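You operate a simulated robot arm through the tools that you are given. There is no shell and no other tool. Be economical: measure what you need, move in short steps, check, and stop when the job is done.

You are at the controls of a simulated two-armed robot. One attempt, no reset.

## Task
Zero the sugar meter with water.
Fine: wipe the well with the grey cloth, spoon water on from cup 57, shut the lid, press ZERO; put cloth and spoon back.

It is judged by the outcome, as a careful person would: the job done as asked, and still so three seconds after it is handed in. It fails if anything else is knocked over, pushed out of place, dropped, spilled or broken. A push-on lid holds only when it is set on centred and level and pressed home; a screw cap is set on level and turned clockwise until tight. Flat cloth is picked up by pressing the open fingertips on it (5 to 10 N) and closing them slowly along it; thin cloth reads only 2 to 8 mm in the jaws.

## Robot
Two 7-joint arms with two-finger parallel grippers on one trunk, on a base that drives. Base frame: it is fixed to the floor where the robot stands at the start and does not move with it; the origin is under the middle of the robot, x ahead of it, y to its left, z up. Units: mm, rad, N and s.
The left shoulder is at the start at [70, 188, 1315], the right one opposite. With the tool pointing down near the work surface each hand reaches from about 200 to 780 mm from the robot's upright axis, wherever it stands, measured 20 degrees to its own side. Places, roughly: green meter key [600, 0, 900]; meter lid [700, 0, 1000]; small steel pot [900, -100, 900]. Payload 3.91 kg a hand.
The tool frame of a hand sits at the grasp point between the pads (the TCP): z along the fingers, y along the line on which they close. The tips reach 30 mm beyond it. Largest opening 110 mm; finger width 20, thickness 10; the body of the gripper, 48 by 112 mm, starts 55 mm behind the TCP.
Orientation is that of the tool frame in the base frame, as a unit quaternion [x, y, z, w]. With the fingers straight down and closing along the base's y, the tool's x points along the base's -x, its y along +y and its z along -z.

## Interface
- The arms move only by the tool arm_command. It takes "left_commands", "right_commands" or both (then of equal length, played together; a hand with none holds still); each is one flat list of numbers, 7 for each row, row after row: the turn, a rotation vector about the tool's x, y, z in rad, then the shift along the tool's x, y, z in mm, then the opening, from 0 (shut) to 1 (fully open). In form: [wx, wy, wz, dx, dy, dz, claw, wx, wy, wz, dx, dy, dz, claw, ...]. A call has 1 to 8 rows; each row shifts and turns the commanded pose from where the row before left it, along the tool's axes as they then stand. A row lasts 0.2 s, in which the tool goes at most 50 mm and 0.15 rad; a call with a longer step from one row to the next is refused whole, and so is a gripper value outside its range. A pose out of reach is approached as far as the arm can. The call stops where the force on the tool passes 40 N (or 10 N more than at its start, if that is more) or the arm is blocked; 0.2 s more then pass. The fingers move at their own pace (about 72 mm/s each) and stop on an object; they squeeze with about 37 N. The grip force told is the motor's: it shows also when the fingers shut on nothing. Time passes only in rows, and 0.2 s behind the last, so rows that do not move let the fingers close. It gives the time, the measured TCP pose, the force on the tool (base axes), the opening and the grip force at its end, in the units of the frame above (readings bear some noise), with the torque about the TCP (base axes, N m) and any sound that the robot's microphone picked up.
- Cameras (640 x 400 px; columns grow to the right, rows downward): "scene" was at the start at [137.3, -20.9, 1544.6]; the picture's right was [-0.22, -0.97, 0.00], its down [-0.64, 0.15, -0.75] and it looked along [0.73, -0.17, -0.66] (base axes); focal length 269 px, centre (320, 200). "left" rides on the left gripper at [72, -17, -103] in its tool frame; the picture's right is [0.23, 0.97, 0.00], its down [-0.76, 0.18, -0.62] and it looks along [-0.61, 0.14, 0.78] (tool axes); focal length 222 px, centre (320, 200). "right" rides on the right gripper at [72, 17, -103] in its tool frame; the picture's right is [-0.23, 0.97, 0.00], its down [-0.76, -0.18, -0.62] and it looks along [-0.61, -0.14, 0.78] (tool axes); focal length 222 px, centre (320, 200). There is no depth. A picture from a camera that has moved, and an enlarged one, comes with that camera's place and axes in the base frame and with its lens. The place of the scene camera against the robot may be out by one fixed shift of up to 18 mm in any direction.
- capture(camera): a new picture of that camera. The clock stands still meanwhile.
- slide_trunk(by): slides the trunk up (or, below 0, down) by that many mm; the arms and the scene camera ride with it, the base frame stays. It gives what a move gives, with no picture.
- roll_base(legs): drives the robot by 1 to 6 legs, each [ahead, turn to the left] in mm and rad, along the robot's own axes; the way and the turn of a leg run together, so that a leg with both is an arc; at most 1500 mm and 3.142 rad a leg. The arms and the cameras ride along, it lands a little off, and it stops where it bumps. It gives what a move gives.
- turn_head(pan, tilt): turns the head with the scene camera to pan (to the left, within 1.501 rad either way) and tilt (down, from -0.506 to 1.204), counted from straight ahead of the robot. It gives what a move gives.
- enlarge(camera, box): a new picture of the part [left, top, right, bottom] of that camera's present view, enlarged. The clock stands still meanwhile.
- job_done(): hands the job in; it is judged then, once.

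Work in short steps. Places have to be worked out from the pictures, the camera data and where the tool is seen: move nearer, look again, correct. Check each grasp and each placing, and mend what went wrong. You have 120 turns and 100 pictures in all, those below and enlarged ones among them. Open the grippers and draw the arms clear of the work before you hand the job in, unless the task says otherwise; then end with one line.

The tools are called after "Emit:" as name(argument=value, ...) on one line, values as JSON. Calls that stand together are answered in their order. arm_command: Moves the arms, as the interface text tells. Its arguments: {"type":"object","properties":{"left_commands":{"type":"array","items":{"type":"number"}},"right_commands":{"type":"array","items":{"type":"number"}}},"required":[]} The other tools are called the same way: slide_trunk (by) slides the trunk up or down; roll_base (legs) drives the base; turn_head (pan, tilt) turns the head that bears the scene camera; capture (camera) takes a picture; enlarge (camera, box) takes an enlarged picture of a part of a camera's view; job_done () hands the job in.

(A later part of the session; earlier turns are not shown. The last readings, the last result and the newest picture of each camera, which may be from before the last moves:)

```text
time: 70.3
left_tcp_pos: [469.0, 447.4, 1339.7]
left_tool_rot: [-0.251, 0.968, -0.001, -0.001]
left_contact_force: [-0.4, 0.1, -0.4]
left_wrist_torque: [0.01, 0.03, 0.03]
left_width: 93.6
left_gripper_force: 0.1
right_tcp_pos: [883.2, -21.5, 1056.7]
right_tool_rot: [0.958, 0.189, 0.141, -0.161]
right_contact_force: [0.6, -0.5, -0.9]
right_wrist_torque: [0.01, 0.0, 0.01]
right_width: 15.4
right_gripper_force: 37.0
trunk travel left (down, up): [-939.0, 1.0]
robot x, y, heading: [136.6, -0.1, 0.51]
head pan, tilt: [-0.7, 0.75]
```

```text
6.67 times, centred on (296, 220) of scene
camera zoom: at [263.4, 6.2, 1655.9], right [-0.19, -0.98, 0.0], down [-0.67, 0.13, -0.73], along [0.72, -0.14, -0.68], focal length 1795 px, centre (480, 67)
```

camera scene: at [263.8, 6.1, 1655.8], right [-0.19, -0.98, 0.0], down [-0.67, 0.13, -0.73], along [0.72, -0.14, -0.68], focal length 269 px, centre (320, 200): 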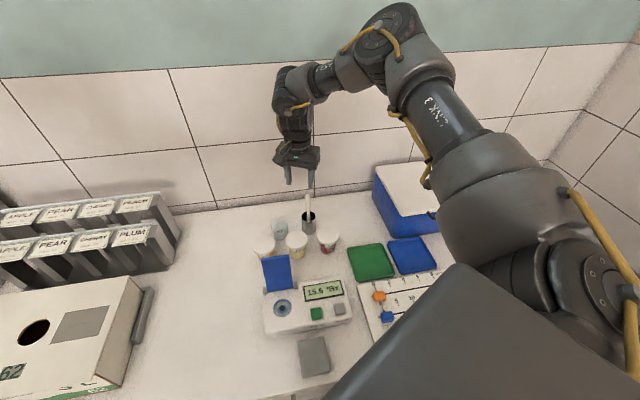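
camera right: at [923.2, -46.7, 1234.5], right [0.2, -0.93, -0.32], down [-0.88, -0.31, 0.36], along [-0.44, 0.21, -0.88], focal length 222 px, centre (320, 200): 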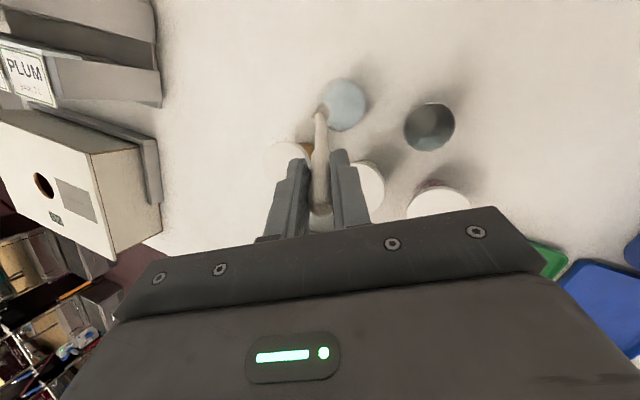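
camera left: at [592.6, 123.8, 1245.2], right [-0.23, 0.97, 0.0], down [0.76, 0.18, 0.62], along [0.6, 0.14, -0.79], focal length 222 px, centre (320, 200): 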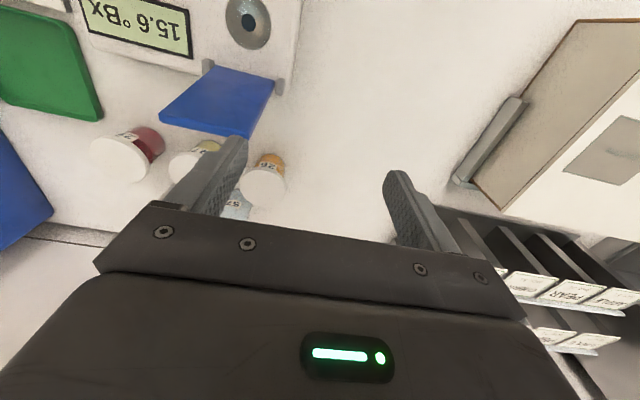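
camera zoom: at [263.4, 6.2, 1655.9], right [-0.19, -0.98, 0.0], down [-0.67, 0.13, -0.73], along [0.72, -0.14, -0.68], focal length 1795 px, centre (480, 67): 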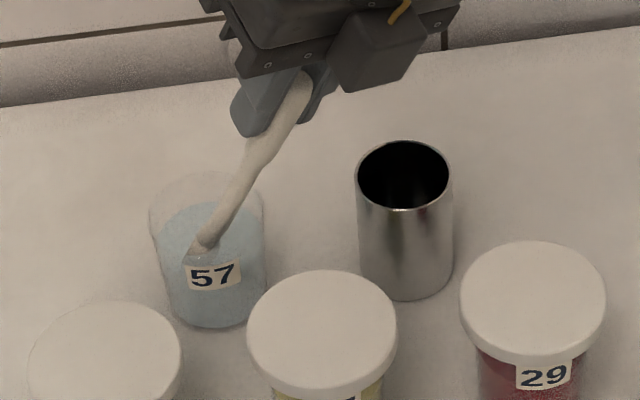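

The bowl is just entering the water. Lower 8 mm more, then tilt 0.28 rad pivoting about the bowl.

Emit:
arm_command(right_commands=[0, 0, 0, -2.6, 2, 7.3, 0, 0.0854, 0.1106, 0, -15.9, 12.3, 0, 0, 0.0854, 0.1106, 0, -15.9, 12.3, 0, 0, 0, 0, 0, 0, 0, 0, 0])

Emit:
enlarge(camera="right", box=[260, 50, 420, 150])

Emit:
enlarge(camera="scene", box=[264, 190, 328, 250])

```text
time: 71.3
left_tcp_pos: [469.5, 449.0, 1338.4]
left_tool_rot: [-0.251, 0.968, -0.003, -0.001]
left_contact_force: [0.1, 0.7, -0.4]
left_wrist_torque: [-0.04, -0.01, 0.02]
left_width: 93.6
left_gripper_force: 0.1
right_tcp_pos: [866.7, -52.5, 1029.7]
right_tool_rot: [0.92, 0.183, 0.228, -0.261]
right_contact_force: [0.3, 0.3, 1.6]
right_wrist_torque: [0.04, -0.04, -0.02]
right_width: 15.1
right_gripper_force: 37.1
trunk travel left (down, up): [-939.0, 1.0]
robot x, y, heading: [131.2, -2.3, 0.508]
head pan, tilt: [-0.7, 0.75]
```

```text
4.00 times, centred on (340, 100) of right
camera zoom: at [901.5, -108.8, 1139.6], right [0.25, -0.83, -0.5], down [-0.91, -0.37, 0.15], along [-0.31, 0.42, -0.85], focal length 888 px, centre (240, 600)
```

zoom: 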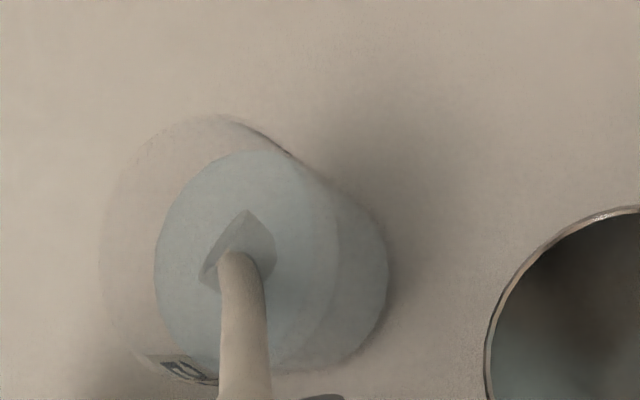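

```text
6.67 times, centred on (296, 220) of scene
camera zoom: at [264.0, 8.9, 1655.8], right [-0.19, -0.98, 0.0], down [-0.67, 0.13, -0.73], along [0.72, -0.14, -0.68], focal length 1795 px, centre (480, 67)
```

zoom: 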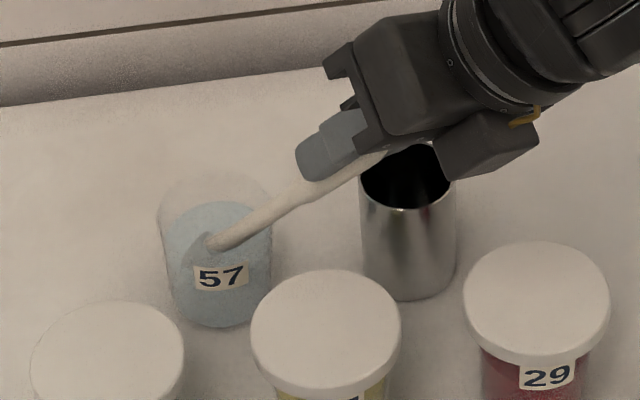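

Fully submerged with no contact force. Now tilt further while raising and easing toward the far wall, coming up through the surface with the mouth upward.

Emit:
arm_command(right_commands=[0.0854, 0.1106, 0, -10.2, 7.9, -1, 0, 0.0854, 0.1106, 0, -8, 6.2, -6.7, 0, 0, 0, 0, 0, 0, 0, 0])

Emit:
enlarge(camera="right", box=[260, 50, 420, 150])

Emit:
enlarge(camera="scene", box=[264, 190, 328, 250])

```text
time: 72.1
left_tcp_pos: [469.8, 448.3, 1338.5]
left_tool_rot: [-0.251, 0.968, -0.002, -0.001]
left_contact_force: [0.1, 0.9, -0.7]
left_wrist_torque: [0.01, -0.04, 0.0]
left_width: 93.7
left_gripper_force: 0.1
right_tcp_pos: [856.0, -70.1, 1019.7]
right_tool_rot: [0.864, 0.171, 0.312, -0.356]
right_contact_force: [1.1, 0.3, -0.8]
right_wrist_torque: [-0.02, -0.06, 0.0]
right_width: 15.2
right_gripper_force: 37.2
trunk travel left (down, up): [-939.0, 1.0]
robot x, y, heading: [133.6, -0.4, 0.501]
head pan, tilt: [-0.7, 0.75]
```

```text
4.00 times, centred on (340, 100) of right
camera zoom: at [875.8, -152.6, 1117.0], right [0.34, -0.69, -0.65], down [-0.92, -0.38, -0.07], along [-0.2, 0.62, -0.76], focal length 888 px, centre (240, 600)
```

zoom: 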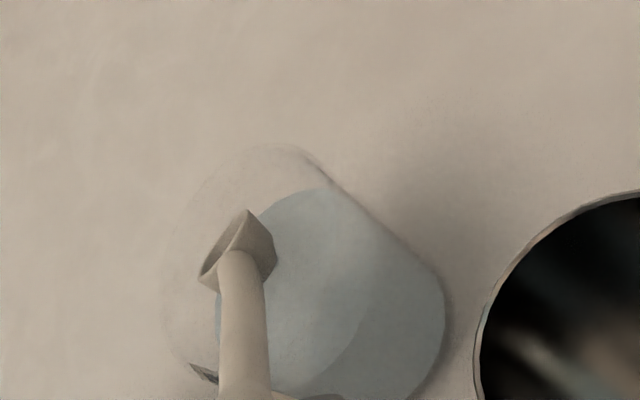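

```text
6.67 times, centred on (296, 220) of scene
camera zoom: at [263.9, 8.5, 1655.8], right [-0.19, -0.98, 0.0], down [-0.67, 0.13, -0.73], along [0.72, -0.14, -0.68], focal length 1795 px, centre (480, 67)
```

zoom: 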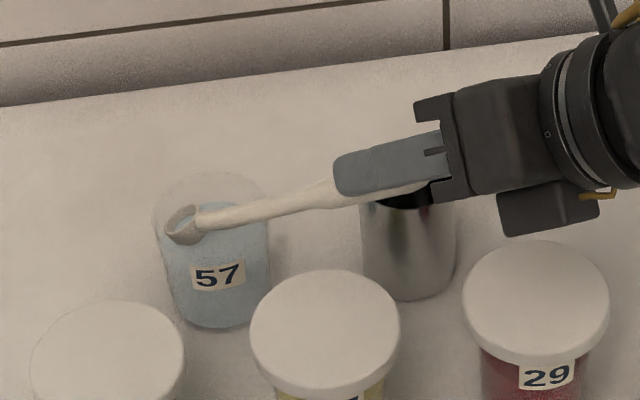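

Emit:
enlarge(camera="scene", box=[276, 205, 300, 220])

Emit:
enlarge(camera="right", box=[300, 95, 340, 125])

```text
16.00 times, centred on (288, 212) of scene
camera zoom: at [263.9, 8.5, 1655.8], right [-0.19, -0.98, 0.0], down [-0.67, 0.13, -0.73], along [0.72, -0.14, -0.68], focal length 4308 px, centre (832, 0)
```

zoom: 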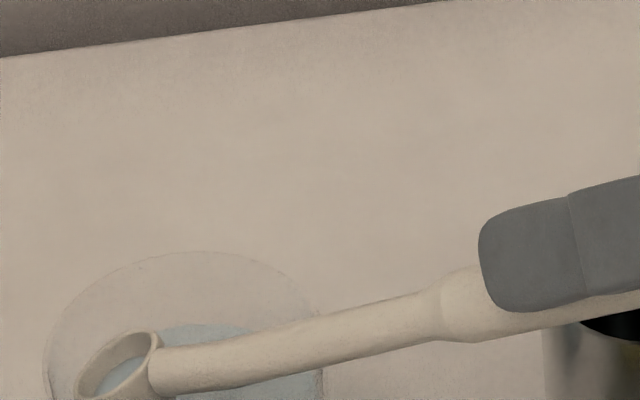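

```text
13.33 times, centred on (320, 110) of right
camera zoom: at [875.8, -152.6, 1117.0], right [0.34, -0.69, -0.65], down [-0.92, -0.38, -0.07], along [-0.2, 0.62, -0.76], focal length 2962 px, centre (320, 1400)
```

zoom: 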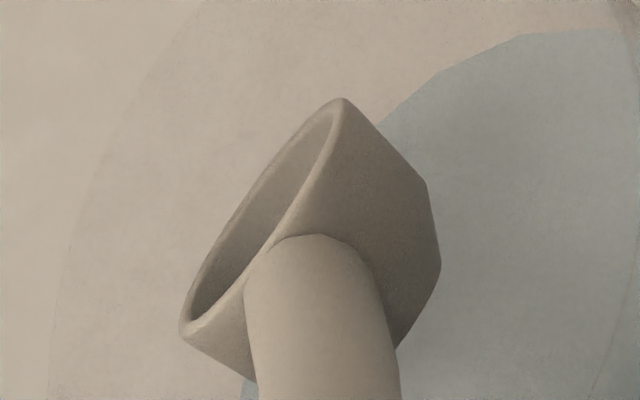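

There is water in the scoop. Continue: one more tilt with raise, then lift straight clear of the cup.

Emit:
arm_command(right_commands=[0.0854, 0.1106, 0, -5.9, 4.6, -6.1, 0, 0, 0, 0, 9, -7, -5.5, 0, 0, 0, 0, 9, -7, -5.5, 0, 0, 0, 0, 9, -7, -5.5, 0, 0, 0, 0, 9, -7, -5.5, 0, 0, 0, 0, 9, -7, -5.5, 0, 0, 0, 0, 0, 0, 0, 0])

Emit:
enlarge(camera="scene", box=[270, 170, 318, 210])

```text
time: 73.7
left_tcp_pos: [468.5, 446.2, 1339.4]
left_tool_rot: [-0.25, 0.968, 0.0, 0.0]
left_contact_force: [0.1, 1.1, 0.1]
left_wrist_torque: [-0.01, -0.01, 0.0]
left_width: 93.3
left_gripper_force: 0.2
right_tcp_pos: [850.6, -79.3, 1079.0]
right_tool_rot: [0.83, 0.163, 0.352, -0.401]
right_contact_force: [-0.3, -0.7, -0.2]
right_wrist_torque: [0.02, -0.02, 0.02]
right_width: 15.2
right_gripper_force: 36.4
trunk travel left (down, up): [-939.0, 1.0]
robot x, y, heading: [133.5, -0.9, 0.504]
head pan, tilt: [-0.7, 0.75]
```

```text
10.00 times, centred on (294, 190) of scene
camera zoom: at [263.4, 5.8, 1655.9], right [-0.19, -0.98, 0.0], down [-0.67, 0.13, -0.73], along [0.72, -0.14, -0.68], focal length 2692 px, centre (580, 300)
```

zoom: 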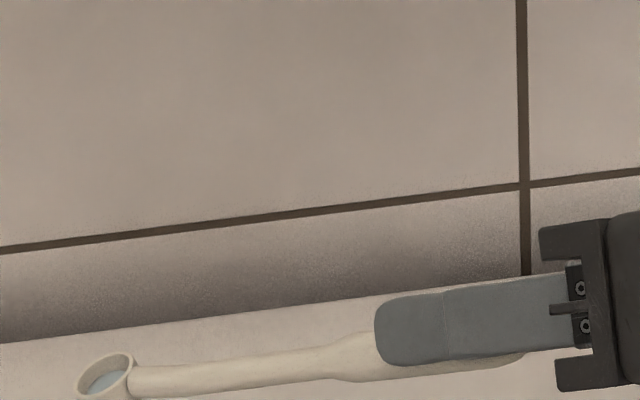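

Water still held. Tilt 0.28 more about the bowl to level it, then view.

Emit:
arm_command(right_commands=[0.0854, 0.1106, 0, -15.9, 12.3, 0, 0, 0.0854, 0.1106, 0, -15.9, 12.3, 0, 0, 0, 0, 0, 0, 0, 0, 0])

Emit:
enlarge(camera="scene", box=[266, 180, 314, 220])

Emit:
enlarge(camera="right", box=[290, 80, 350, 130])

```text
time: 74.5
left_tcp_pos: [470.1, 447.1, 1340.3]
left_tool_rot: [-0.25, 0.968, -0.001, -0.001]
left_contact_force: [0.3, 0.1, -0.8]
left_wrist_torque: [-0.03, 0.01, 0.04]
left_width: 93.5
left_gripper_force: 0.1
right_tcp_pos: [844.4, -93.6, 1039.2]
right_tool_rot: [0.749, 0.148, 0.426, -0.486]
right_contact_force: [0.3, -0.3, 0.4]
right_wrist_torque: [-0.04, -0.01, 0.0]
right_width: 15.5
right_gripper_force: 37.3
trunk travel left (down, up): [-939.0, 1.0]
robot x, y, heading: [130.9, 1.6, 0.508]
head pan, tilt: [-0.7, 0.75]
```

```text
10.00 times, centred on (290, 200) of scene
camera zoom: at [263.4, 6.8, 1655.9], right [-0.19, -0.98, 0.0], down [-0.67, 0.13, -0.73], along [0.72, -0.14, -0.68], focal length 2692 px, centre (620, 200)
```

zoom: 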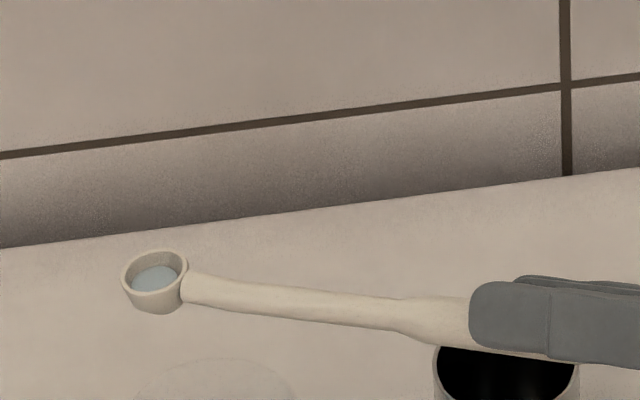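

```text
8.00 times, centred on (320, 105) of right
camera zoom: at [846.9, -205.0, 1103.8], right [0.48, -0.43, -0.76], down [-0.87, -0.3, -0.39], along [-0.06, 0.85, -0.52], focal length 1777 px, centre (320, 960)
```

zoom: 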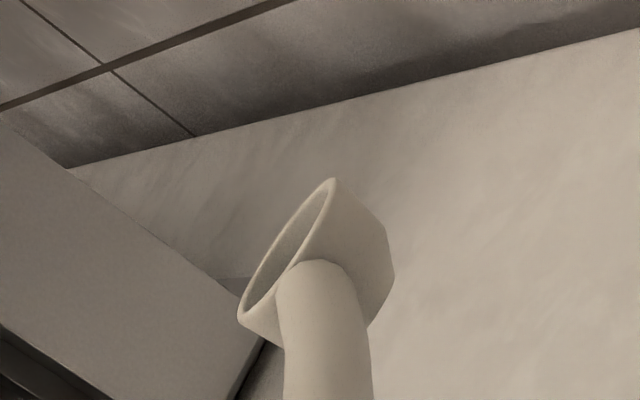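

The scoop is level with water. I raise 60 mm gently, and view the whole scene before driving back with the spoon held as is.

Emit:
arm_command(right_commands=[0, 0, 0, 11.5, -9, -2.5, 0, 0, 0, 0, 11.5, -9, -2.5, 0, 0, 0, 0, 11.5, -9, -2.5, 0, 0, 0, 0, 11.5, -9, -2.5, 0, 0, 0, 0, 0, 0, 0, 0])

Emit:
capture(camera="scene")

```text
time: 75.7
left_tcp_pos: [469.0, 446.3, 1338.6]
left_tool_rot: [-0.251, 0.968, 0.0, 0.0]
left_contact_force: [-0.9, 0.0, -0.7]
left_wrist_torque: [0.02, -0.02, -0.01]
left_width: 93.6
left_gripper_force: 0.1
right_tcp_pos: [843.5, -93.5, 1099.6]
right_tool_rot: [0.749, 0.147, 0.425, -0.487]
right_contact_force: [-0.6, 0.4, -0.5]
right_wrist_torque: [0.03, -0.02, -0.02]
right_width: 15.3
right_gripper_force: 37.1
trunk travel left (down, up): [-939.0, 1.0]
robot x, y, heading: [132.5, 1.4, 0.505]
head pan, tilt: [-0.7, 0.75]
```

```text
34 pictures are left
camera scene: at [263.4, 6.2, 1655.9], right [-0.19, -0.98, 0.0], down [-0.67, 0.13, -0.73], along [0.72, -0.14, -0.68], focal length 269 px, centre (320, 200)
```

scene: 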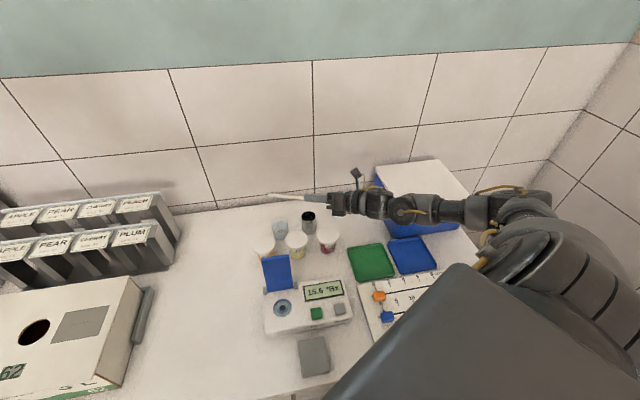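

Path is clear. Drive back 328 mm along the heading, then turn left 0.22 rad to bring the scoop over the well's front.

Emit:
roll_base(legs=[[-328, 0], [0, 0.22]])

Emit:
turn_head(pan=-0.75, tilt=0.75)

Emit:
capture(camera="scene")

```text
time: 78.7
left_tcp_pos: [79.0, 348.6, 1339.4]
left_tool_rot: [-0.353, 0.936, -0.002, -0.001]
left_contact_force: [-0.4, 0.1, -0.2]
left_wrist_torque: [0.02, 0.0, 0.01]
left_width: 93.6
left_gripper_force: 0.1
right_tcp_pos: [560.0, -98.3, 1101.1]
right_tool_rot: [0.728, 0.228, 0.37, -0.53]
right_contact_force: [-0.2, -0.4, 0.1]
right_wrist_torque: [0.0, 0.01, 0.0]
right_width: 15.6
right_gripper_force: 36.7
trunk travel left (down, up): [-939.0, 1.0]
robot x, y, heading: [-154.5, -154.6, 0.719]
head pan, tilt: [-0.7, 0.75]
```

```text
time: 79.3
left_tcp_pos: [79.4, 350.5, 1339.7]
left_tool_rot: [-0.353, 0.936, -0.001, -0.001]
left_contact_force: [-0.2, -0.7, 0.3]
left_wrist_torque: [0.02, 0.03, -0.01]
left_width: 93.5
left_gripper_force: 0.1
right_tcp_pos: [560.6, -96.8, 1099.7]
right_tool_rot: [0.729, 0.227, 0.371, -0.529]
right_contact_force: [0.8, -0.9, 0.4]
right_wrist_torque: [-0.04, 0.03, 0.01]
right_width: 15.5
right_gripper_force: 36.9
trunk travel left (down, up): [-939.0, 1.0]
robot x, y, heading: [-154.2, -156.8, 0.713]
head pan, tilt: [-0.75, 0.75]
```

```text
33 pictures are left
camera scene: at [-28.0, -129.6, 1655.9], right [-0.03, -1.0, 0.0], down [-0.68, 0.02, -0.73], along [0.73, -0.02, -0.68], focal length 269 px, centre (320, 200)
```

scene: 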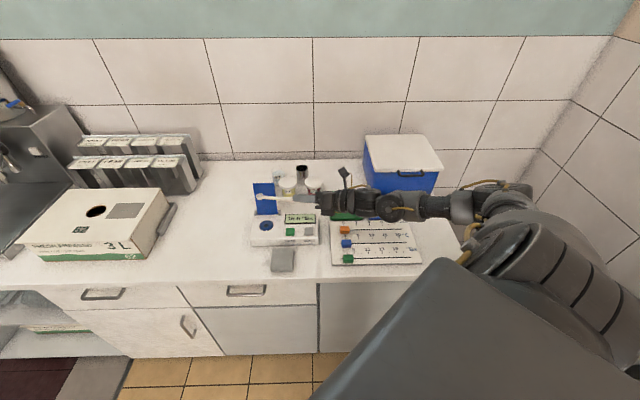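

The scoop is at ≈(604,38,1076), right above the well (605,43). I ease the tilt slightly for hand clearance and lower it most of the way, then check.

Emit:
arm_command(right_commands=[-0.0854, -0.1106, 0, 15.9, -12.3, 0, 0, 0, 0, 0, -18, 14, 6.3, 0, 0, 0, 0, -18, 14, 6.3, 0, 0, 0, 0, -18, 14, 6.3, 0, 0, 0, 0, -18, 14, 6.3, 0, 0, 0, 0, 0, 0, 0, 0])

Emit:
enlarge(camera="scene", box=[240, 170, 336, 250])

Emit:
enlarge(camera="right", box=[240, 40, 400, 140])

```text
time: 80.7
left_tcp_pos: [79.1, 350.4, 1340.2]
left_tool_rot: [-0.352, 0.936, -0.001, 0.0]
left_contact_force: [0.6, 0.4, 0.4]
left_wrist_torque: [-0.03, -0.01, 0.0]
left_width: 93.3
left_gripper_force: 0.1
right_tcp_pos: [561.9, -98.0, 1025.5]
right_tool_rot: [0.769, 0.241, 0.34, -0.485]
right_contact_force: [-0.3, 0.0, 0.5]
right_wrist_torque: [-0.04, -0.01, 0.01]
right_width: 15.5
right_gripper_force: 37.4
trunk travel left (down, up): [-939.0, 1.0]
robot x, y, heading: [-151.3, -158.1, 0.722]
head pan, tilt: [-0.75, 0.75]
```

```text
5.00 times, centred on (288, 210) of scene
camera zoom: at [-28.2, -129.0, 1655.9], right [-0.03, -1.0, 0.0], down [-0.68, 0.02, -0.73], along [0.73, -0.02, -0.68], focal length 1346 px, centre (480, 150)
```

zoom: 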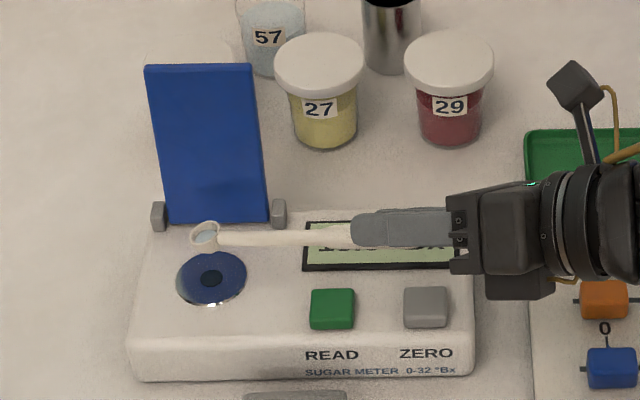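

```text
4.00 times, centred on (320, 90) of right
camera zoom: at [590.4, -196.7, 1101.7], right [0.53, -0.41, -0.74], down [-0.8, -0.52, -0.28], along [-0.27, 0.74, -0.61], focal length 888 px, centre (320, 640)
```

zoom: 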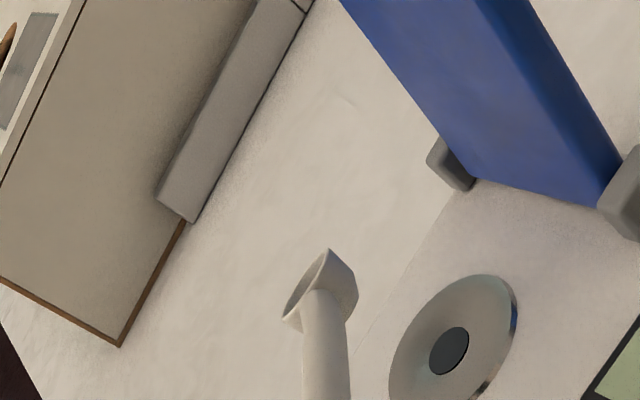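

Cross-checking both cameras the well centre is ≈(609,37,930) and the scoop ≈(603,33,981). Shift/lower so its lip is over the centre, then tip slowly.

Emit:
arm_command(right_commands=[0, 0, 0, -8.5, 9.2, 0.6, 0, 0, 0, 0, -8.5, 9.2, 0.6, 0, 0, 0, 0, 0, 0, 0, 0, -0.061, -0.079, 0, 11.4, -8.8, 0, 0, -0.061, -0.079, 0, 11.4, -8.8, 0, 0, -0.061, -0.079, 0, 11.4, -8.8, 0, 0, -0.061, -0.079, 0, 11.4, -8.8, 0, 0])

Emit:
enlarge(camera="scene", box=[250, 195, 314, 245])

```text
time: 82.3
left_tcp_pos: [79.8, 352.0, 1338.6]
left_tool_rot: [-0.353, 0.936, -0.002, -0.001]
left_contact_force: [0.5, 1.0, 0.2]
left_wrist_torque: [0.0, 0.01, 0.01]
left_width: 93.4
left_gripper_force: 0.1
right_tcp_pos: [570.5, -80.5, 1052.5]
right_tool_rot: [0.867, 0.27, 0.24, -0.342]
right_contact_force: [-0.3, 0.7, 0.7]
right_wrist_torque: [-0.05, 0.01, -0.01]
right_width: 16.0
right_gripper_force: 36.8
trunk travel left (down, up): [-939.0, 1.0]
robot x, y, heading: [-156.8, -157.5, 0.719]
head pan, tilt: [-0.75, 0.75]
```

```text
8.00 times, centred on (282, 220) of scene
camera zoom: at [-28.2, -127.6, 1655.8], right [-0.03, -1.0, 0.0], down [-0.68, 0.02, -0.73], along [0.73, -0.02, -0.68], focal length 2154 px, centre (624, 40)
```

zoom: 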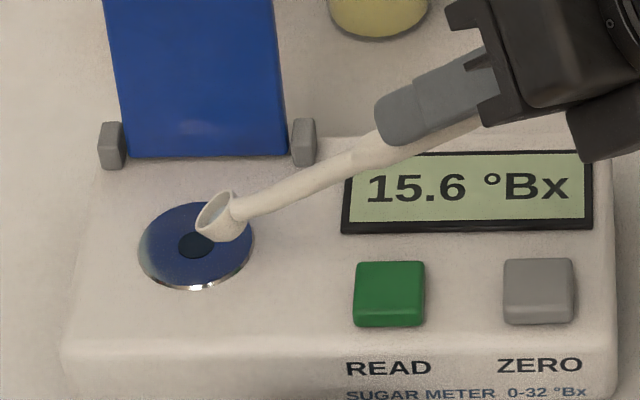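

Lip hangs over the well centre. Continue tipping.

Emit:
arm_command(right_commands=[-0.061, -0.079, 0, 11.4, -8.8, 0, 0, -0.061, -0.079, 0, 11.4, -8.8, 0, 0, -0.061, -0.079, 0, 11.4, -8.8, 0, 0, -0.061, -0.079, 0, 11.4, -8.8, 0, 0, 0, 0, 0, 0, 0, 0, 0, 0, 0, 0, 0, 0, 0, 0])

Emit:
enlarge(camera="scene", box=[250, 195, 314, 245])

```text
time: 83.7
left_tcp_pos: [80.5, 349.5, 1340.3]
left_tool_rot: [-0.353, 0.936, -0.001, 0.0]
left_contact_force: [-0.6, -0.4, 0.0]
left_wrist_torque: [0.0, -0.02, 0.01]
left_width: 93.9
left_gripper_force: 0.1
right_tcp_pos: [583.6, -41.2, 1090.6]
right_tool_rot: [0.929, 0.29, 0.133, -0.189]
right_contact_force: [0.5, 0.0, -0.1]
right_wrist_torque: [-0.01, 0.02, 0.01]
right_width: 15.7
right_gripper_force: 37.3
trunk travel left (down, up): [-939.0, 1.0]
robot x, y, heading: [-157.0, -160.2, 0.722]
head pan, tilt: [-0.75, 0.75]
```

```text
8.00 times, centred on (282, 220) of scene
camera zoom: at [-28.2, -130.1, 1655.9], right [-0.03, -1.0, 0.0], down [-0.68, 0.02, -0.73], along [0.73, -0.02, -0.68], focal length 2154 px, centre (624, 40)
```

zoom: 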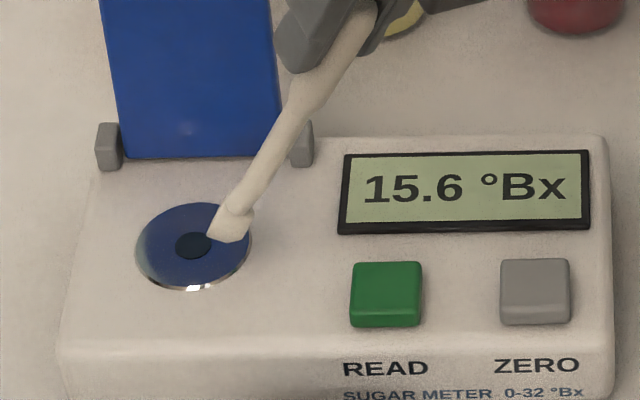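

Tip the rest of the way to upright, with the scoop moved a bit more over the centre.

Emit:
arm_command(right_commands=[0, 0, 0, 6.3, -4.9, 2, 0, -0.061, -0.079, 0, 11.4, -8.8, 0, 0, -0.061, -0.079, 0, 11.4, -8.8, 0, 0, -0.061, -0.079, 0, 11.4, -8.8, 0, 0, -0.061, -0.079, 0, 11.4, -8.8, 0, 0, -0.061, -0.079, 0, 11.4, -8.8, 0, 0, 0, 0, 0, 0, 0, 0, 0])

Emit:
enlarge(camera="scene", box=[250, 195, 314, 245])

```text
time: 85.3
left_tcp_pos: [80.9, 347.6, 1340.4]
left_tool_rot: [-0.352, 0.936, 0.0, -0.001]
left_contact_force: [0.3, -0.4, 0.2]
left_wrist_torque: [0.04, 0.02, 0.0]
left_width: 93.7
left_gripper_force: 0.1
right_tcp_pos: [608.5, 30.0, 1106.8]
right_tool_rot: [0.955, 0.292, 0.033, -0.028]
right_contact_force: [0.0, -0.4, -0.2]
right_wrist_torque: [0.03, -0.01, -0.02]
right_width: 15.8
right_gripper_force: 37.1
right hand out of reach, approached as far as the arm can: row 6
trunk travel left (down, up): [-939.0, 1.0]
robot x, y, heading: [-152.0, -158.4, 0.719]
head pan, tilt: [-0.75, 0.75]
```

```text
8.00 times, centred on (282, 220) of scene
camera zoom: at [-26.8, -132.0, 1655.9], right [-0.03, -1.0, 0.0], down [-0.68, 0.02, -0.73], along [0.73, -0.02, -0.68], focal length 2154 px, centre (624, 40)
```

zoom: 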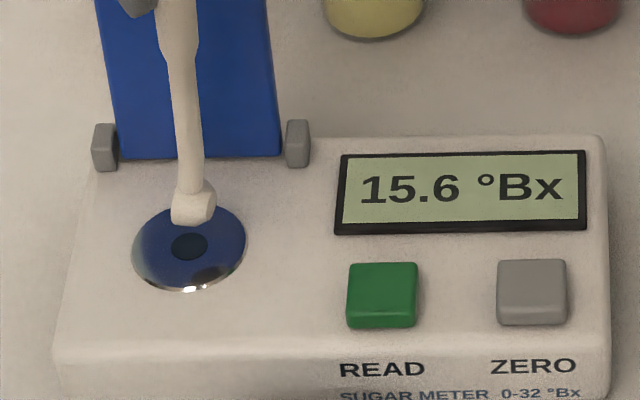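

I move the spoon aside to inspect the well.

Emit:
arm_command(right_commands=[0, 0, 0, 0, 0, -25, 0, 0, 0, 0, -27, 17, -10, 0, 0, 0, 0, -27, 17, -5, 0, 0, 0, 0, -27, 17, 0, 0, 0, 0, 0, 0, 0, 0, 0])

Emit:
enlarge(camera="scene", box=[256, 208, 288, 234])

Emit:
capture(camera="right")

```text
time: 86.5
left_tcp_pos: [79.6, 350.5, 1339.6]
left_tool_rot: [-0.352, 0.936, -0.002, -0.001]
left_contact_force: [-0.4, 0.3, -0.1]
left_wrist_torque: [-0.02, 0.02, -0.01]
left_width: 93.6
left_gripper_force: 0.0
right_tcp_pos: [566.3, -60.2, 1139.2]
right_tool_rot: [0.955, 0.292, 0.032, -0.027]
right_contact_force: [0.7, -0.1, -0.2]
right_wrist_torque: [0.02, 0.05, 0.02]
right_width: 15.6
right_gripper_force: 37.0
trunk travel left (down, up): [-939.0, 1.0]
robot x, y, heading: [-157.8, -154.1, 0.72]
head pan, tilt: [-0.75, 0.75]
```

```text
15.38 times, centred on (272, 221) of scene
camera zoom: at [-27.7, -129.3, 1655.8], right [-0.03, -1.0, 0.0], down [-0.68, 0.02, -0.73], along [0.73, -0.02, -0.68], focal length 4142 px, centre (1058, -123)
```

zoom: 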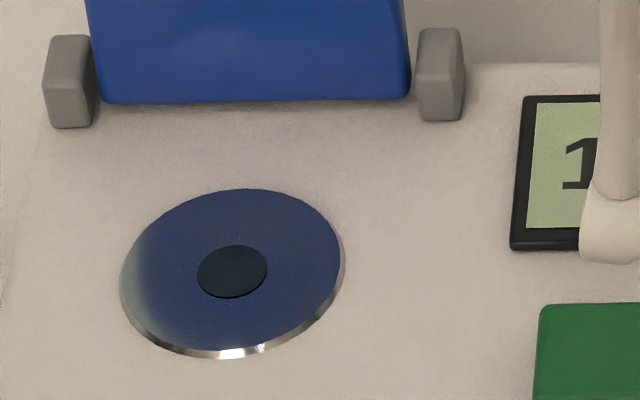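

```text
26 pictures are left
camera right: at [631.4, -42.8, 1247.6], right [0.36, -0.93, -0.05], down [-0.76, -0.32, 0.57], along [-0.55, -0.17, -0.82], focal length 222 px, centre (320, 200)
```

right: 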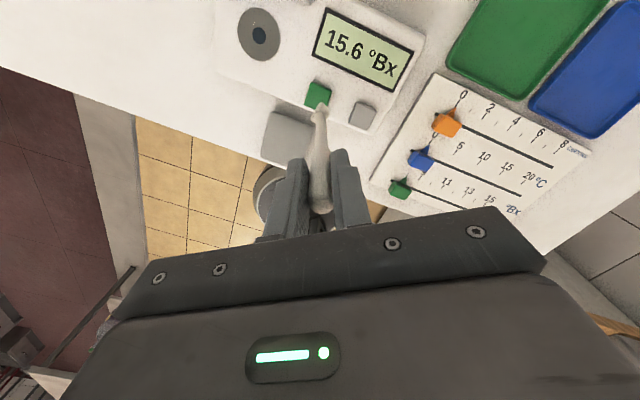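

Emit:
enlarge(camera="right", box=[230, 5, 290, 65])

Emit:
enlarge(camera="right", box=[295, 90, 345, 130])

```text
6.67 times, centred on (260, 35) of right
camera zoom: at [631.4, -42.8, 1247.6], right [0.36, -0.93, -0.05], down [-0.76, -0.32, 0.57], along [-0.55, -0.17, -0.82], focal length 1481 px, centre (720, 1300)
```

zoom: 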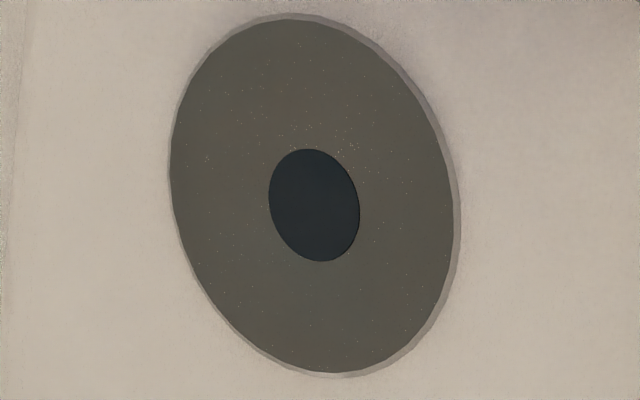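

```text
10.00 times, centred on (320, 110) of right
camera zoom: at [631.4, -42.8, 1247.6], right [0.36, -0.93, -0.05], down [-0.76, -0.32, 0.57], along [-0.55, -0.17, -0.82], focal length 2221 px, centre (320, 1100)
```

zoom: 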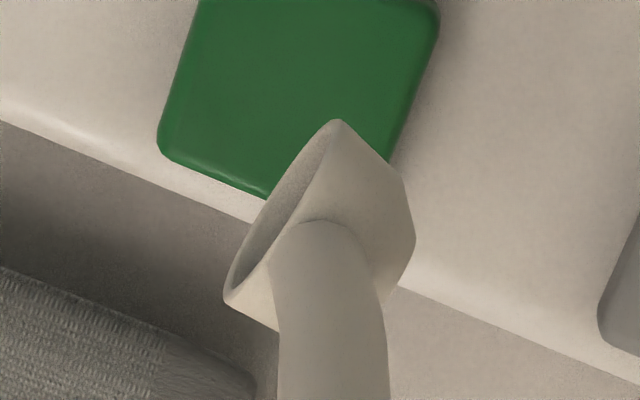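

Emit:
enlarge(camera="scene", box=[258, 220, 275, 231])

```text
16.00 times, centred on (266, 226) of scene
camera zoom: at [-27.7, -129.3, 1655.8], right [-0.03, -1.0, 0.0], down [-0.68, 0.02, -0.73], along [0.73, -0.02, -0.68], focal length 4308 px, centre (1176, -208)
```

zoom: 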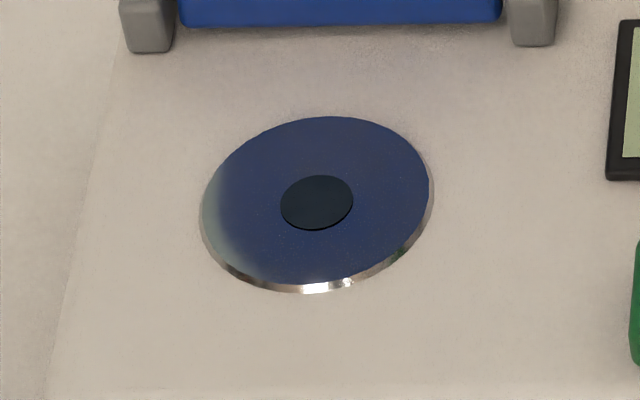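

No clear sign of the water film either way (the prism is dark glass); the display will tell after ZERO. I keep the spoon, raise and tuck the right hand, then drive so the left hand can reach the lid.

Emit:
arm_command(right_commands=[0, 0, 0, -10, 1, -40, 0, 0, 0, 0, -30, 4, -35, 0, 0, 0, 0, -38, 4, -25, 0, 0, 0, 0, -38, 4, -25, 0, 0, 0, 0, -30, 4, -15, 0, 0, 0, 0, 0, 0, 0, 0])

Emit:
roll_base(legs=[[0, -0.185], [300, 0], [0, -0.535]])

Emit:
turn_head(pan=0.0, tilt=0.75)

Emit:
capture(camera="scene")

```text
time: 87.9
left_tcp_pos: [79.3, 350.0, 1338.6]
left_tool_rot: [-0.353, 0.935, -0.002, -0.001]
left_contact_force: [0.3, -0.4, 0.5]
left_wrist_torque: [0.0, 0.01, -0.01]
left_width: 93.5
left_gripper_force: 0.0
right_tcp_pos: [450.6, -162.7, 1263.8]
right_tool_rot: [0.956, 0.291, 0.031, -0.026]
right_contact_force: [0.5, -0.3, -0.8]
right_wrist_torque: [0.01, 0.01, 0.02]
right_width: 16.0
right_gripper_force: 37.3
trunk travel left (down, up): [-939.0, 1.0]
robot x, y, heading: [-152.1, -160.1, 0.717]
head pan, tilt: [-0.75, 0.75]
```

```text
time: 92.2
left_tcp_pos: [615.6, 231.9, 1339.5]
left_tool_rot: [-0.005, 1.0, -0.002, -0.001]
left_contact_force: [0.5, 0.2, -0.1]
left_wrist_torque: [-0.02, -0.03, 0.0]
left_width: 93.4
left_gripper_force: 0.0
right_tcp_pos: [561.5, -401.6, 1264.5]
right_tool_rot: [0.997, -0.059, 0.039, -0.013]
right_contact_force: [0.0, -0.1, -0.7]
right_wrist_torque: [0.01, 0.02, 0.0]
right_width: 15.8
right_gripper_force: 37.1
trunk travel left (down, up): [-939.0, 1.0]
robot x, y, heading: [108.0, -4.1, 0.005]
head pan, tilt: [-0.75, 0.75]
```

```text
time: 93.3
left_tcp_pos: [616.6, 230.9, 1339.4]
left_tool_rot: [-0.004, 1.0, -0.001, -0.001]
left_contact_force: [0.3, 0.2, -0.2]
left_wrist_torque: [-0.02, 0.01, 0.03]
left_width: 93.7
left_gripper_force: 0.0
right_tcp_pos: [560.8, -401.5, 1264.5]
right_tool_rot: [0.997, -0.059, 0.039, -0.013]
right_contact_force: [0.8, 0.0, 0.0]
right_wrist_torque: [0.03, 0.02, 0.02]
right_width: 15.8
right_gripper_force: 37.3
trunk travel left (down, up): [-939.0, 1.0]
robot x, y, heading: [106.0, -3.0, 0.008]
head pan, tilt: [0.0, 0.75]
```

```text
22 pictures are left
camera scene: at [245.6, -3.3, 1655.9], right [0.01, -1.0, 0.0], down [-0.68, 0.0, -0.73], along [0.73, 0.0, -0.68], focal length 269 px, centre (320, 200)
```

scene: 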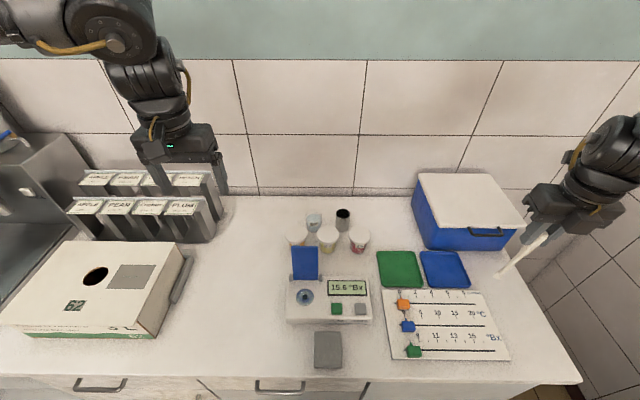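

Base well placed. Now the left hand, fingers shut, goes to a point above and behind the lid (lid top ≈(685,40,1058)).

Emit:
arm_command(left_commands=[0, 0, 0, -15, -27, 24, 0, 0, 0, 0, -15, -27, 24, 0, 0, 0, 0, -15, -27, 24, 0, 0, 0, 0, -15, -27, 24, 0, 0, 0, 0, -15, -27, 24, 0, 0, 0, 0, -15, -27, 24, 0, 0, 0, 0, -15, -27, 24, 0, 0, 0, 0, 0, 0, 0, 0])

Emit:
capture(camera="left")

```text
time: 95.1
left_tcp_pos: [722.6, 39.9, 1170.4]
left_tool_rot: [-0.004, 1.0, -0.001, -0.002]
left_contact_force: [0.1, 0.8, -1.2]
left_wrist_torque: [-0.01, 0.01, -0.05]
left_width: 0.1
left_gripper_force: 36.9
right_tcp_pos: [561.8, -401.8, 1264.4]
right_tool_rot: [0.997, -0.059, 0.039, -0.013]
right_contact_force: [0.0, -0.4, 0.4]
right_wrist_torque: [0.02, 0.02, 0.03]
right_width: 16.0
right_gripper_force: 36.7
trunk travel left (down, up): [-939.0, 1.0]
robot x, y, heading: [108.4, -4.9, 0.005]
head pan, tilt: [0.0, 0.75]
```

```text
21 pictures are left
camera left: at [649.6, 24.8, 1272.4], right [-0.24, 0.97, 0.0], down [0.76, 0.19, 0.62], along [0.6, 0.15, -0.78], focal length 222 px, centre (320, 200)
```

left: 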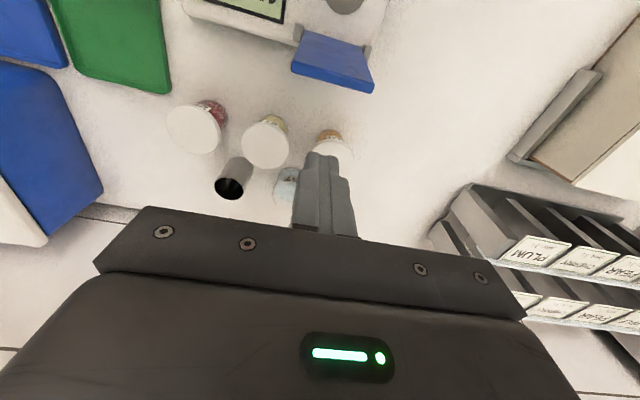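

Reached, lid top edge seen at x≈686. Descend behind it to tip z≈1030, then pull toward the robot gently.

Emit:
arm_command(left_commands=[0, 0, 0, 0, -2, 37, 0, 0, 0, 0, 0, 0, 37, 0, 0, 0, 0, 0, 0, 36, 0, 0, 0, 0, 15, 0, 0, 0, 0, 0, 0, 15, 0, 0, 0, 0, 0, 0, 15, 0, 0, 0, 0, 0, 0, 15, 0, 0, 0])

Emit:
enlarge(camera="scene", box=[260, 190, 400, 340])

```text
time: 96.7
left_tcp_pos: [660.6, 38.2, 1061.3]
left_tool_rot: [-0.006, 1.0, -0.001, 0.0]
left_contact_force: [0.7, -0.3, -0.3]
left_wrist_torque: [0.01, -0.02, -0.01]
left_width: 0.0
left_gripper_force: 36.8
right_tcp_pos: [559.8, -402.4, 1264.5]
right_tool_rot: [0.997, -0.06, 0.039, -0.014]
right_contact_force: [0.8, 0.6, 0.4]
right_wrist_torque: [0.01, -0.01, -0.01]
right_width: 15.6
right_gripper_force: 37.4
trunk travel left (down, up): [-939.0, 1.0]
robot x, y, heading: [110.3, -3.5, 0.006]
head pan, tilt: [0.0, 0.75]
```

```text
2.67 times, centred on (330, 265) of scene
camera zoom: at [245.3, -3.3, 1655.9], right [0.01, -1.0, 0.0], down [-0.68, 0.0, -0.73], along [0.73, 0.0, -0.68], focal length 718 px, centre (293, 27)
```

zoom: 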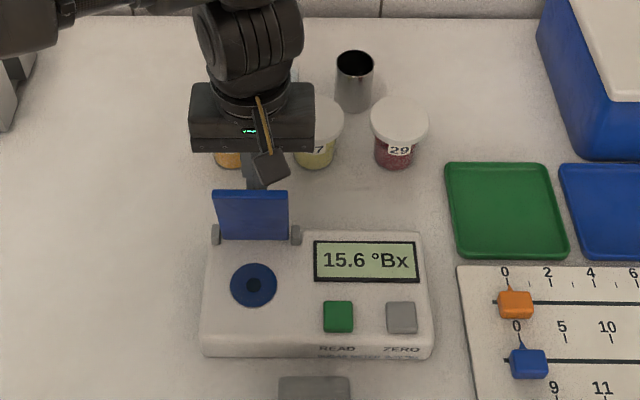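

The lid follows. Continue pulling it over and downward.

Emit:
arm_command(left_commands=[0, 0, 0, 13, 0, 4, 0, 0, 0, 0, 13, 0, 6, 0, 0, 0, 0, 13, 0, 8, 0, 0, 0, 0, 12, 0, 12, 0, 0, 0, 0, 8, 0, 15, 0, 0, 0, 0, 4, 0, 15, 0, 0, 0, 0, 0, 0, 0, 0])

Emit:
enlarge(camera="scene", box=[260, 190, 400, 340])

```text
time: 98.3
left_tcp_pos: [598.1, 37.5, 1002.4]
left_tool_rot: [-0.005, 1.0, -0.001, 0.0]
left_contact_force: [-0.1, -0.1, -0.2]
left_wrist_torque: [-0.02, -0.01, 0.01]
left_width: 0.0
left_gripper_force: 36.8
right_tcp_pos: [561.3, -402.8, 1264.1]
right_tool_rot: [0.997, -0.06, 0.039, -0.013]
right_contact_force: [-0.6, -0.6, -0.8]
right_wrist_torque: [0.0, 0.02, 0.03]
right_width: 15.6
right_gripper_force: 36.9
trunk travel left (down, up): [-939.0, 1.0]
robot x, y, heading: [104.5, 0.7, -0.0]
head pan, tilt: [0.0, 0.75]
```

```text
2.67 times, centred on (330, 265) of scene
camera zoom: at [245.7, -3.5, 1655.9], right [0.01, -1.0, 0.0], down [-0.68, 0.0, -0.73], along [0.73, 0.01, -0.68], focal length 718 px, centre (293, 27)
```

zoom: 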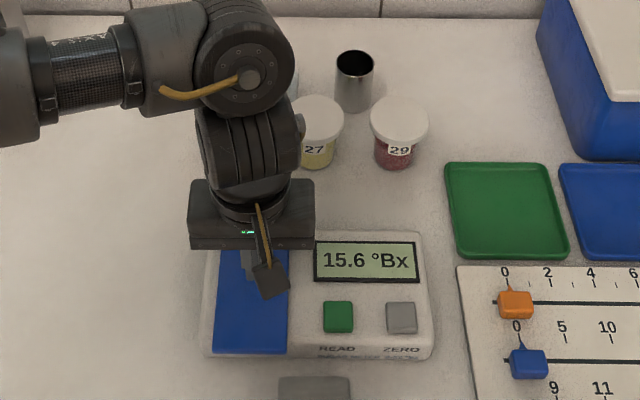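

The lid looks shut. I press it lightly to be sure, watching the force.

Emit:
arm_command(left_commands=[0, 0, 0, 5, 0, 12, 0, 0, 0, 0, 0, 0, 8, 0, 0, 0, 0, 0, 0, 3, 0, 0, 0, 0, 0, 0, 3, 0, 0, 0, 0, 0, 0, 3, 0])

```text
time: 99.5
left_tcp_pos: [594.4, 38.6, 971.8]
left_tool_rot: [-0.005, 1.0, -0.001, -0.001]
left_contact_force: [-0.2, 0.0, -0.7]
left_wrist_torque: [-0.02, -0.03, 0.0]
left_width: 0.2
left_gripper_force: 36.9
right_tcp_pos: [561.6, -402.3, 1263.8]
right_tool_rot: [0.997, -0.059, 0.04, -0.013]
right_contact_force: [-0.7, -0.7, -0.9]
right_wrist_torque: [0.04, 0.0, -0.01]
right_width: 15.8
right_gripper_force: 37.6
trunk travel left (down, up): [-939.0, 1.0]
robot x, y, heading: [105.9, -2.5, 0.01]
head pan, tilt: [0.0, 0.75]
```

Still free at tip z≈942; go down in 2 mm steps.

Emit:
arm_command(left_commands=[0, 0, 0, 0, 0, 2, 0, 0, 0, 0, 0, 0, 2, 0, 0, 0, 0, 0, 0, 2, 0, 0, 0, 0, 0, 0, 2, 0])

```text
time: 100.5
left_tcp_pos: [593.3, 38.6, 967.6]
left_tool_rot: [-0.005, 1.0, -0.002, 0.002]
left_contact_force: [6.1, 4.1, 33.8]
left_wrist_torque: [0.13, -0.5, -0.08]
left_width: 0.0
left_gripper_force: 37.4
right_tcp_pos: [558.7, -401.2, 1266.0]
right_tool_rot: [0.997, -0.059, 0.041, -0.013]
right_contact_force: [-0.3, 0.6, 0.2]
right_wrist_torque: [-0.03, 0.01, 0.01]
right_width: 16.0
right_gripper_force: 37.2
trunk travel left (down, up): [-939.0, 1.0]
robot x, y, heading: [111.6, -1.8, 0.009]
head pan, tilt: [0.0, 0.75]
```

Lid is firmly down (top ≈938). Lift and go over to the ZERO key at ≈(568,-107).

Emit:
arm_command(left_commands=[0, 0, 0, 0, 0, -40, 0, 0, 0, 0, 6, -36, 0, 0, 0, 0, 0, 6, -36, 0, 0, 0, 0, 0, 6, -36, 0, 0, 0, 0, 0, 6, -36, 0, 0, 0, 0, 0, 0, 0, 0, 0])

Emit:
capture(camera="left")

```text
time: 101.9
left_tcp_pos: [570.8, -106.0, 1006.5]
left_tool_rot: [-0.004, 1.0, -0.001, -0.001]
left_contact_force: [-0.2, -0.5, -0.9]
left_wrist_torque: [-0.01, -0.03, -0.01]
left_width: 0.0
left_gripper_force: 37.1
right_tcp_pos: [561.1, -401.4, 1263.9]
right_tool_rot: [0.997, -0.06, 0.038, -0.013]
right_contact_force: [-0.2, 0.9, -0.1]
right_wrist_torque: [-0.02, -0.01, -0.01]
right_width: 15.7
right_gripper_force: 37.3
trunk travel left (down, up): [-939.0, 1.0]
robot x, y, heading: [106.4, -3.2, 0.007]
head pan, tilt: [0.0, 0.75]
```

```text
18 pictures are left
camera left: at [498.5, -121.7, 1107.7], right [-0.24, 0.97, 0.0], down [0.76, 0.19, 0.62], along [0.6, 0.15, -0.78], focal length 222 px, centre (320, 200)
```

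left: 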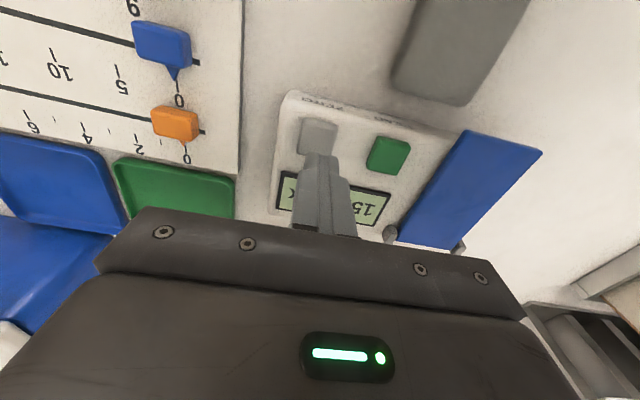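

ZERO key confirmed at ≈(566,-107). Adjust 4 mm and press down.

Emit:
arm_command(left_commands=[0, 0, 0, 4, -1, 15, 0, 0, 0, 0, 0, 0, 15, 0, 0, 0, 0, 0, 0, 4, 0, 0, 0, 0, 0, 0, 3, 0, 0, 0, 0, 0, 0, 2, 0, 0, 0, 0, 0, 0, 2, 0, 0, 0, 0, 0, 0, 2, 0])

```text
time: 103.5
left_tcp_pos: [567.2, -108.6, 964.0]
left_tool_rot: [-0.003, 1.0, -0.002, 0.0]
left_contact_force: [1.8, -0.1, 4.7]
left_wrist_torque: [-0.02, -0.05, -0.02]
left_width: 0.1
left_gripper_force: 36.9
right_tcp_pos: [560.3, -402.2, 1265.3]
right_tool_rot: [0.997, -0.06, 0.039, -0.013]
right_contact_force: [0.0, 0.0, 0.2]
right_wrist_torque: [0.0, 0.01, 0.04]
right_width: 15.9
right_gripper_force: 37.0
trunk travel left (down, up): [-939.0, 1.0]
robot x, y, heading: [106.5, -0.9, 0.006]
head pan, tilt: [0.0, 0.75]
heard: click
```

A click was heard. Lift off and look at the display.

Emit:
arm_command(left_commands=[0, 0, 0, 0, 0, -20, 0, 0, 0, 0, 0, 0, -40, 0, 0, 0, 0, 0, 40, -20, 0, 0, 0, 0, 0, 45, -20, 0, 0, 0, 0, 0, 45, -20, 0, 0, 0, 0, 0, 40, -10, 0])

Emit:
enlarge(camera="scene", box=[260, 230, 400, 340])

```text
time: 104.9
left_tcp_pos: [597.3, 62.1, 1076.5]
left_tool_rot: [-0.004, 1.0, -0.002, -0.001]
left_contact_force: [0.5, 0.2, 0.3]
left_wrist_torque: [-0.03, -0.01, 0.03]
left_width: 0.0
left_gripper_force: 37.4
left hand out of reach, approached as far as the arm can: row 3, 4, 5
right_tcp_pos: [561.0, -399.4, 1265.4]
right_tool_rot: [0.997, -0.06, 0.039, -0.013]
right_contact_force: [0.0, -0.3, 0.5]
right_wrist_torque: [-0.04, 0.01, 0.01]
right_width: 15.8
right_gripper_force: 37.5
trunk travel left (down, up): [-939.0, 1.0]
robot x, y, heading: [105.4, -3.0, 0.005]
head pan, tilt: [0.0, 0.75]
```

```text
3.64 times, centred on (330, 285) of scene
camera zoom: at [245.1, -0.3, 1655.9], right [0.01, -1.0, 0.0], down [-0.68, -0.01, -0.73], along [0.73, 0.0, -0.68], focal length 979 px, centre (284, -109)
```

zoom: 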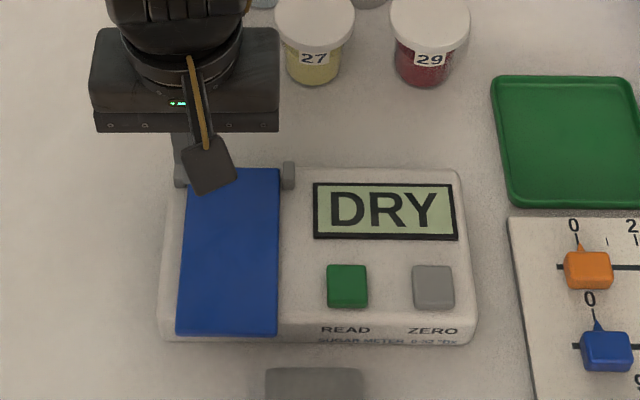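

The display says DRY: the water missed the prism. I must redo it more precisely. First reopen the lid: grip its sides near the front edge (lid centre y≈42) with the left hand.

Emit:
arm_command(left_commands=[0, 0, 0, 20, -10, 0, 0.85, 0, 0, 0, 21, -10, 20, 0.85, 0, 0, 0, 0, 0, 40, 0.85, 0, 0, 0, 0, 0, 40, 0.85, 0, 0, 0, 0, 0, 9, 0.85, 0, 0, 0, 0, 0, 3, 0.85, 0, 0, 0, 0, 0, 0, 0.7, 0, 0, 0, 0, 0, 0, 0.6])

Emit:
arm_command(left_commands=[0, 0, 0, 0, 0, 0, 0.5, 0, 0, 0, 0, 0, 0, 0.5])

Emit:
capture(camera="left")

```text
time: 106.5
left_tcp_pos: [585.7, 42.5, 956.3]
left_tool_rot: [-0.005, 1.0, 0.0, 0.002]
left_contact_force: [-7.5, 7.9, 22.6]
left_wrist_torque: [0.03, 0.83, -0.19]
left_width: 73.8
left_gripper_force: 7.9
left hand out of reach, approached as far as the arm can: row 1, 2
right_tcp_pos: [559.6, -400.0, 1266.1]
right_tool_rot: [0.997, -0.059, 0.041, -0.013]
right_contact_force: [-0.1, -0.7, 0.5]
right_wrist_torque: [0.04, 0.02, 0.02]
right_width: 15.8
right_gripper_force: 36.7
trunk travel left (down, up): [-939.0, 1.0]
robot x, y, heading: [110.3, -2.6, 0.009]
head pan, tilt: [0.0, 0.75]
stopped in row 8 (left hand): the force on the tool passed its limit at 45 N (the readings are from after the stop); the commanded pose is now the measured one
```

```text
time: 107.2
left_tcp_pos: [585.1, 43.4, 956.1]
left_tool_rot: [-0.004, 1.0, 0.001, 0.003]
left_contact_force: [-5.6, 10.6, 28.9]
left_wrist_torque: [0.58, 1.01, -0.69]
left_width: 73.5
left_gripper_force: 45.0
right_tcp_pos: [558.5, -400.5, 1266.2]
right_tool_rot: [0.997, -0.058, 0.041, -0.013]
right_contact_force: [-0.6, 0.7, 0.5]
right_wrist_torque: [0.05, 0.01, -0.02]
right_width: 15.8
right_gripper_force: 37.2
trunk travel left (down, up): [-939.0, 1.0]
robot x, y, heading: [105.8, -1.9, 0.006]
head pan, tilt: [0.0, 0.75]
```

```text
16 pictures are left
camera left: at [512.6, 27.5, 1057.4], right [-0.24, 0.97, 0.0], down [0.76, 0.18, 0.63], along [0.61, 0.15, -0.78], focal length 222 px, centre (320, 200)
```

left: 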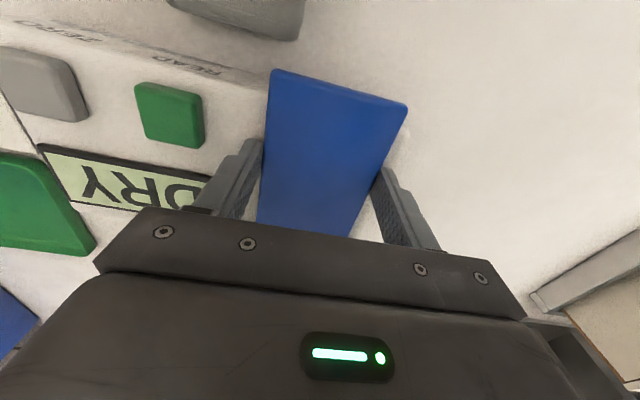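

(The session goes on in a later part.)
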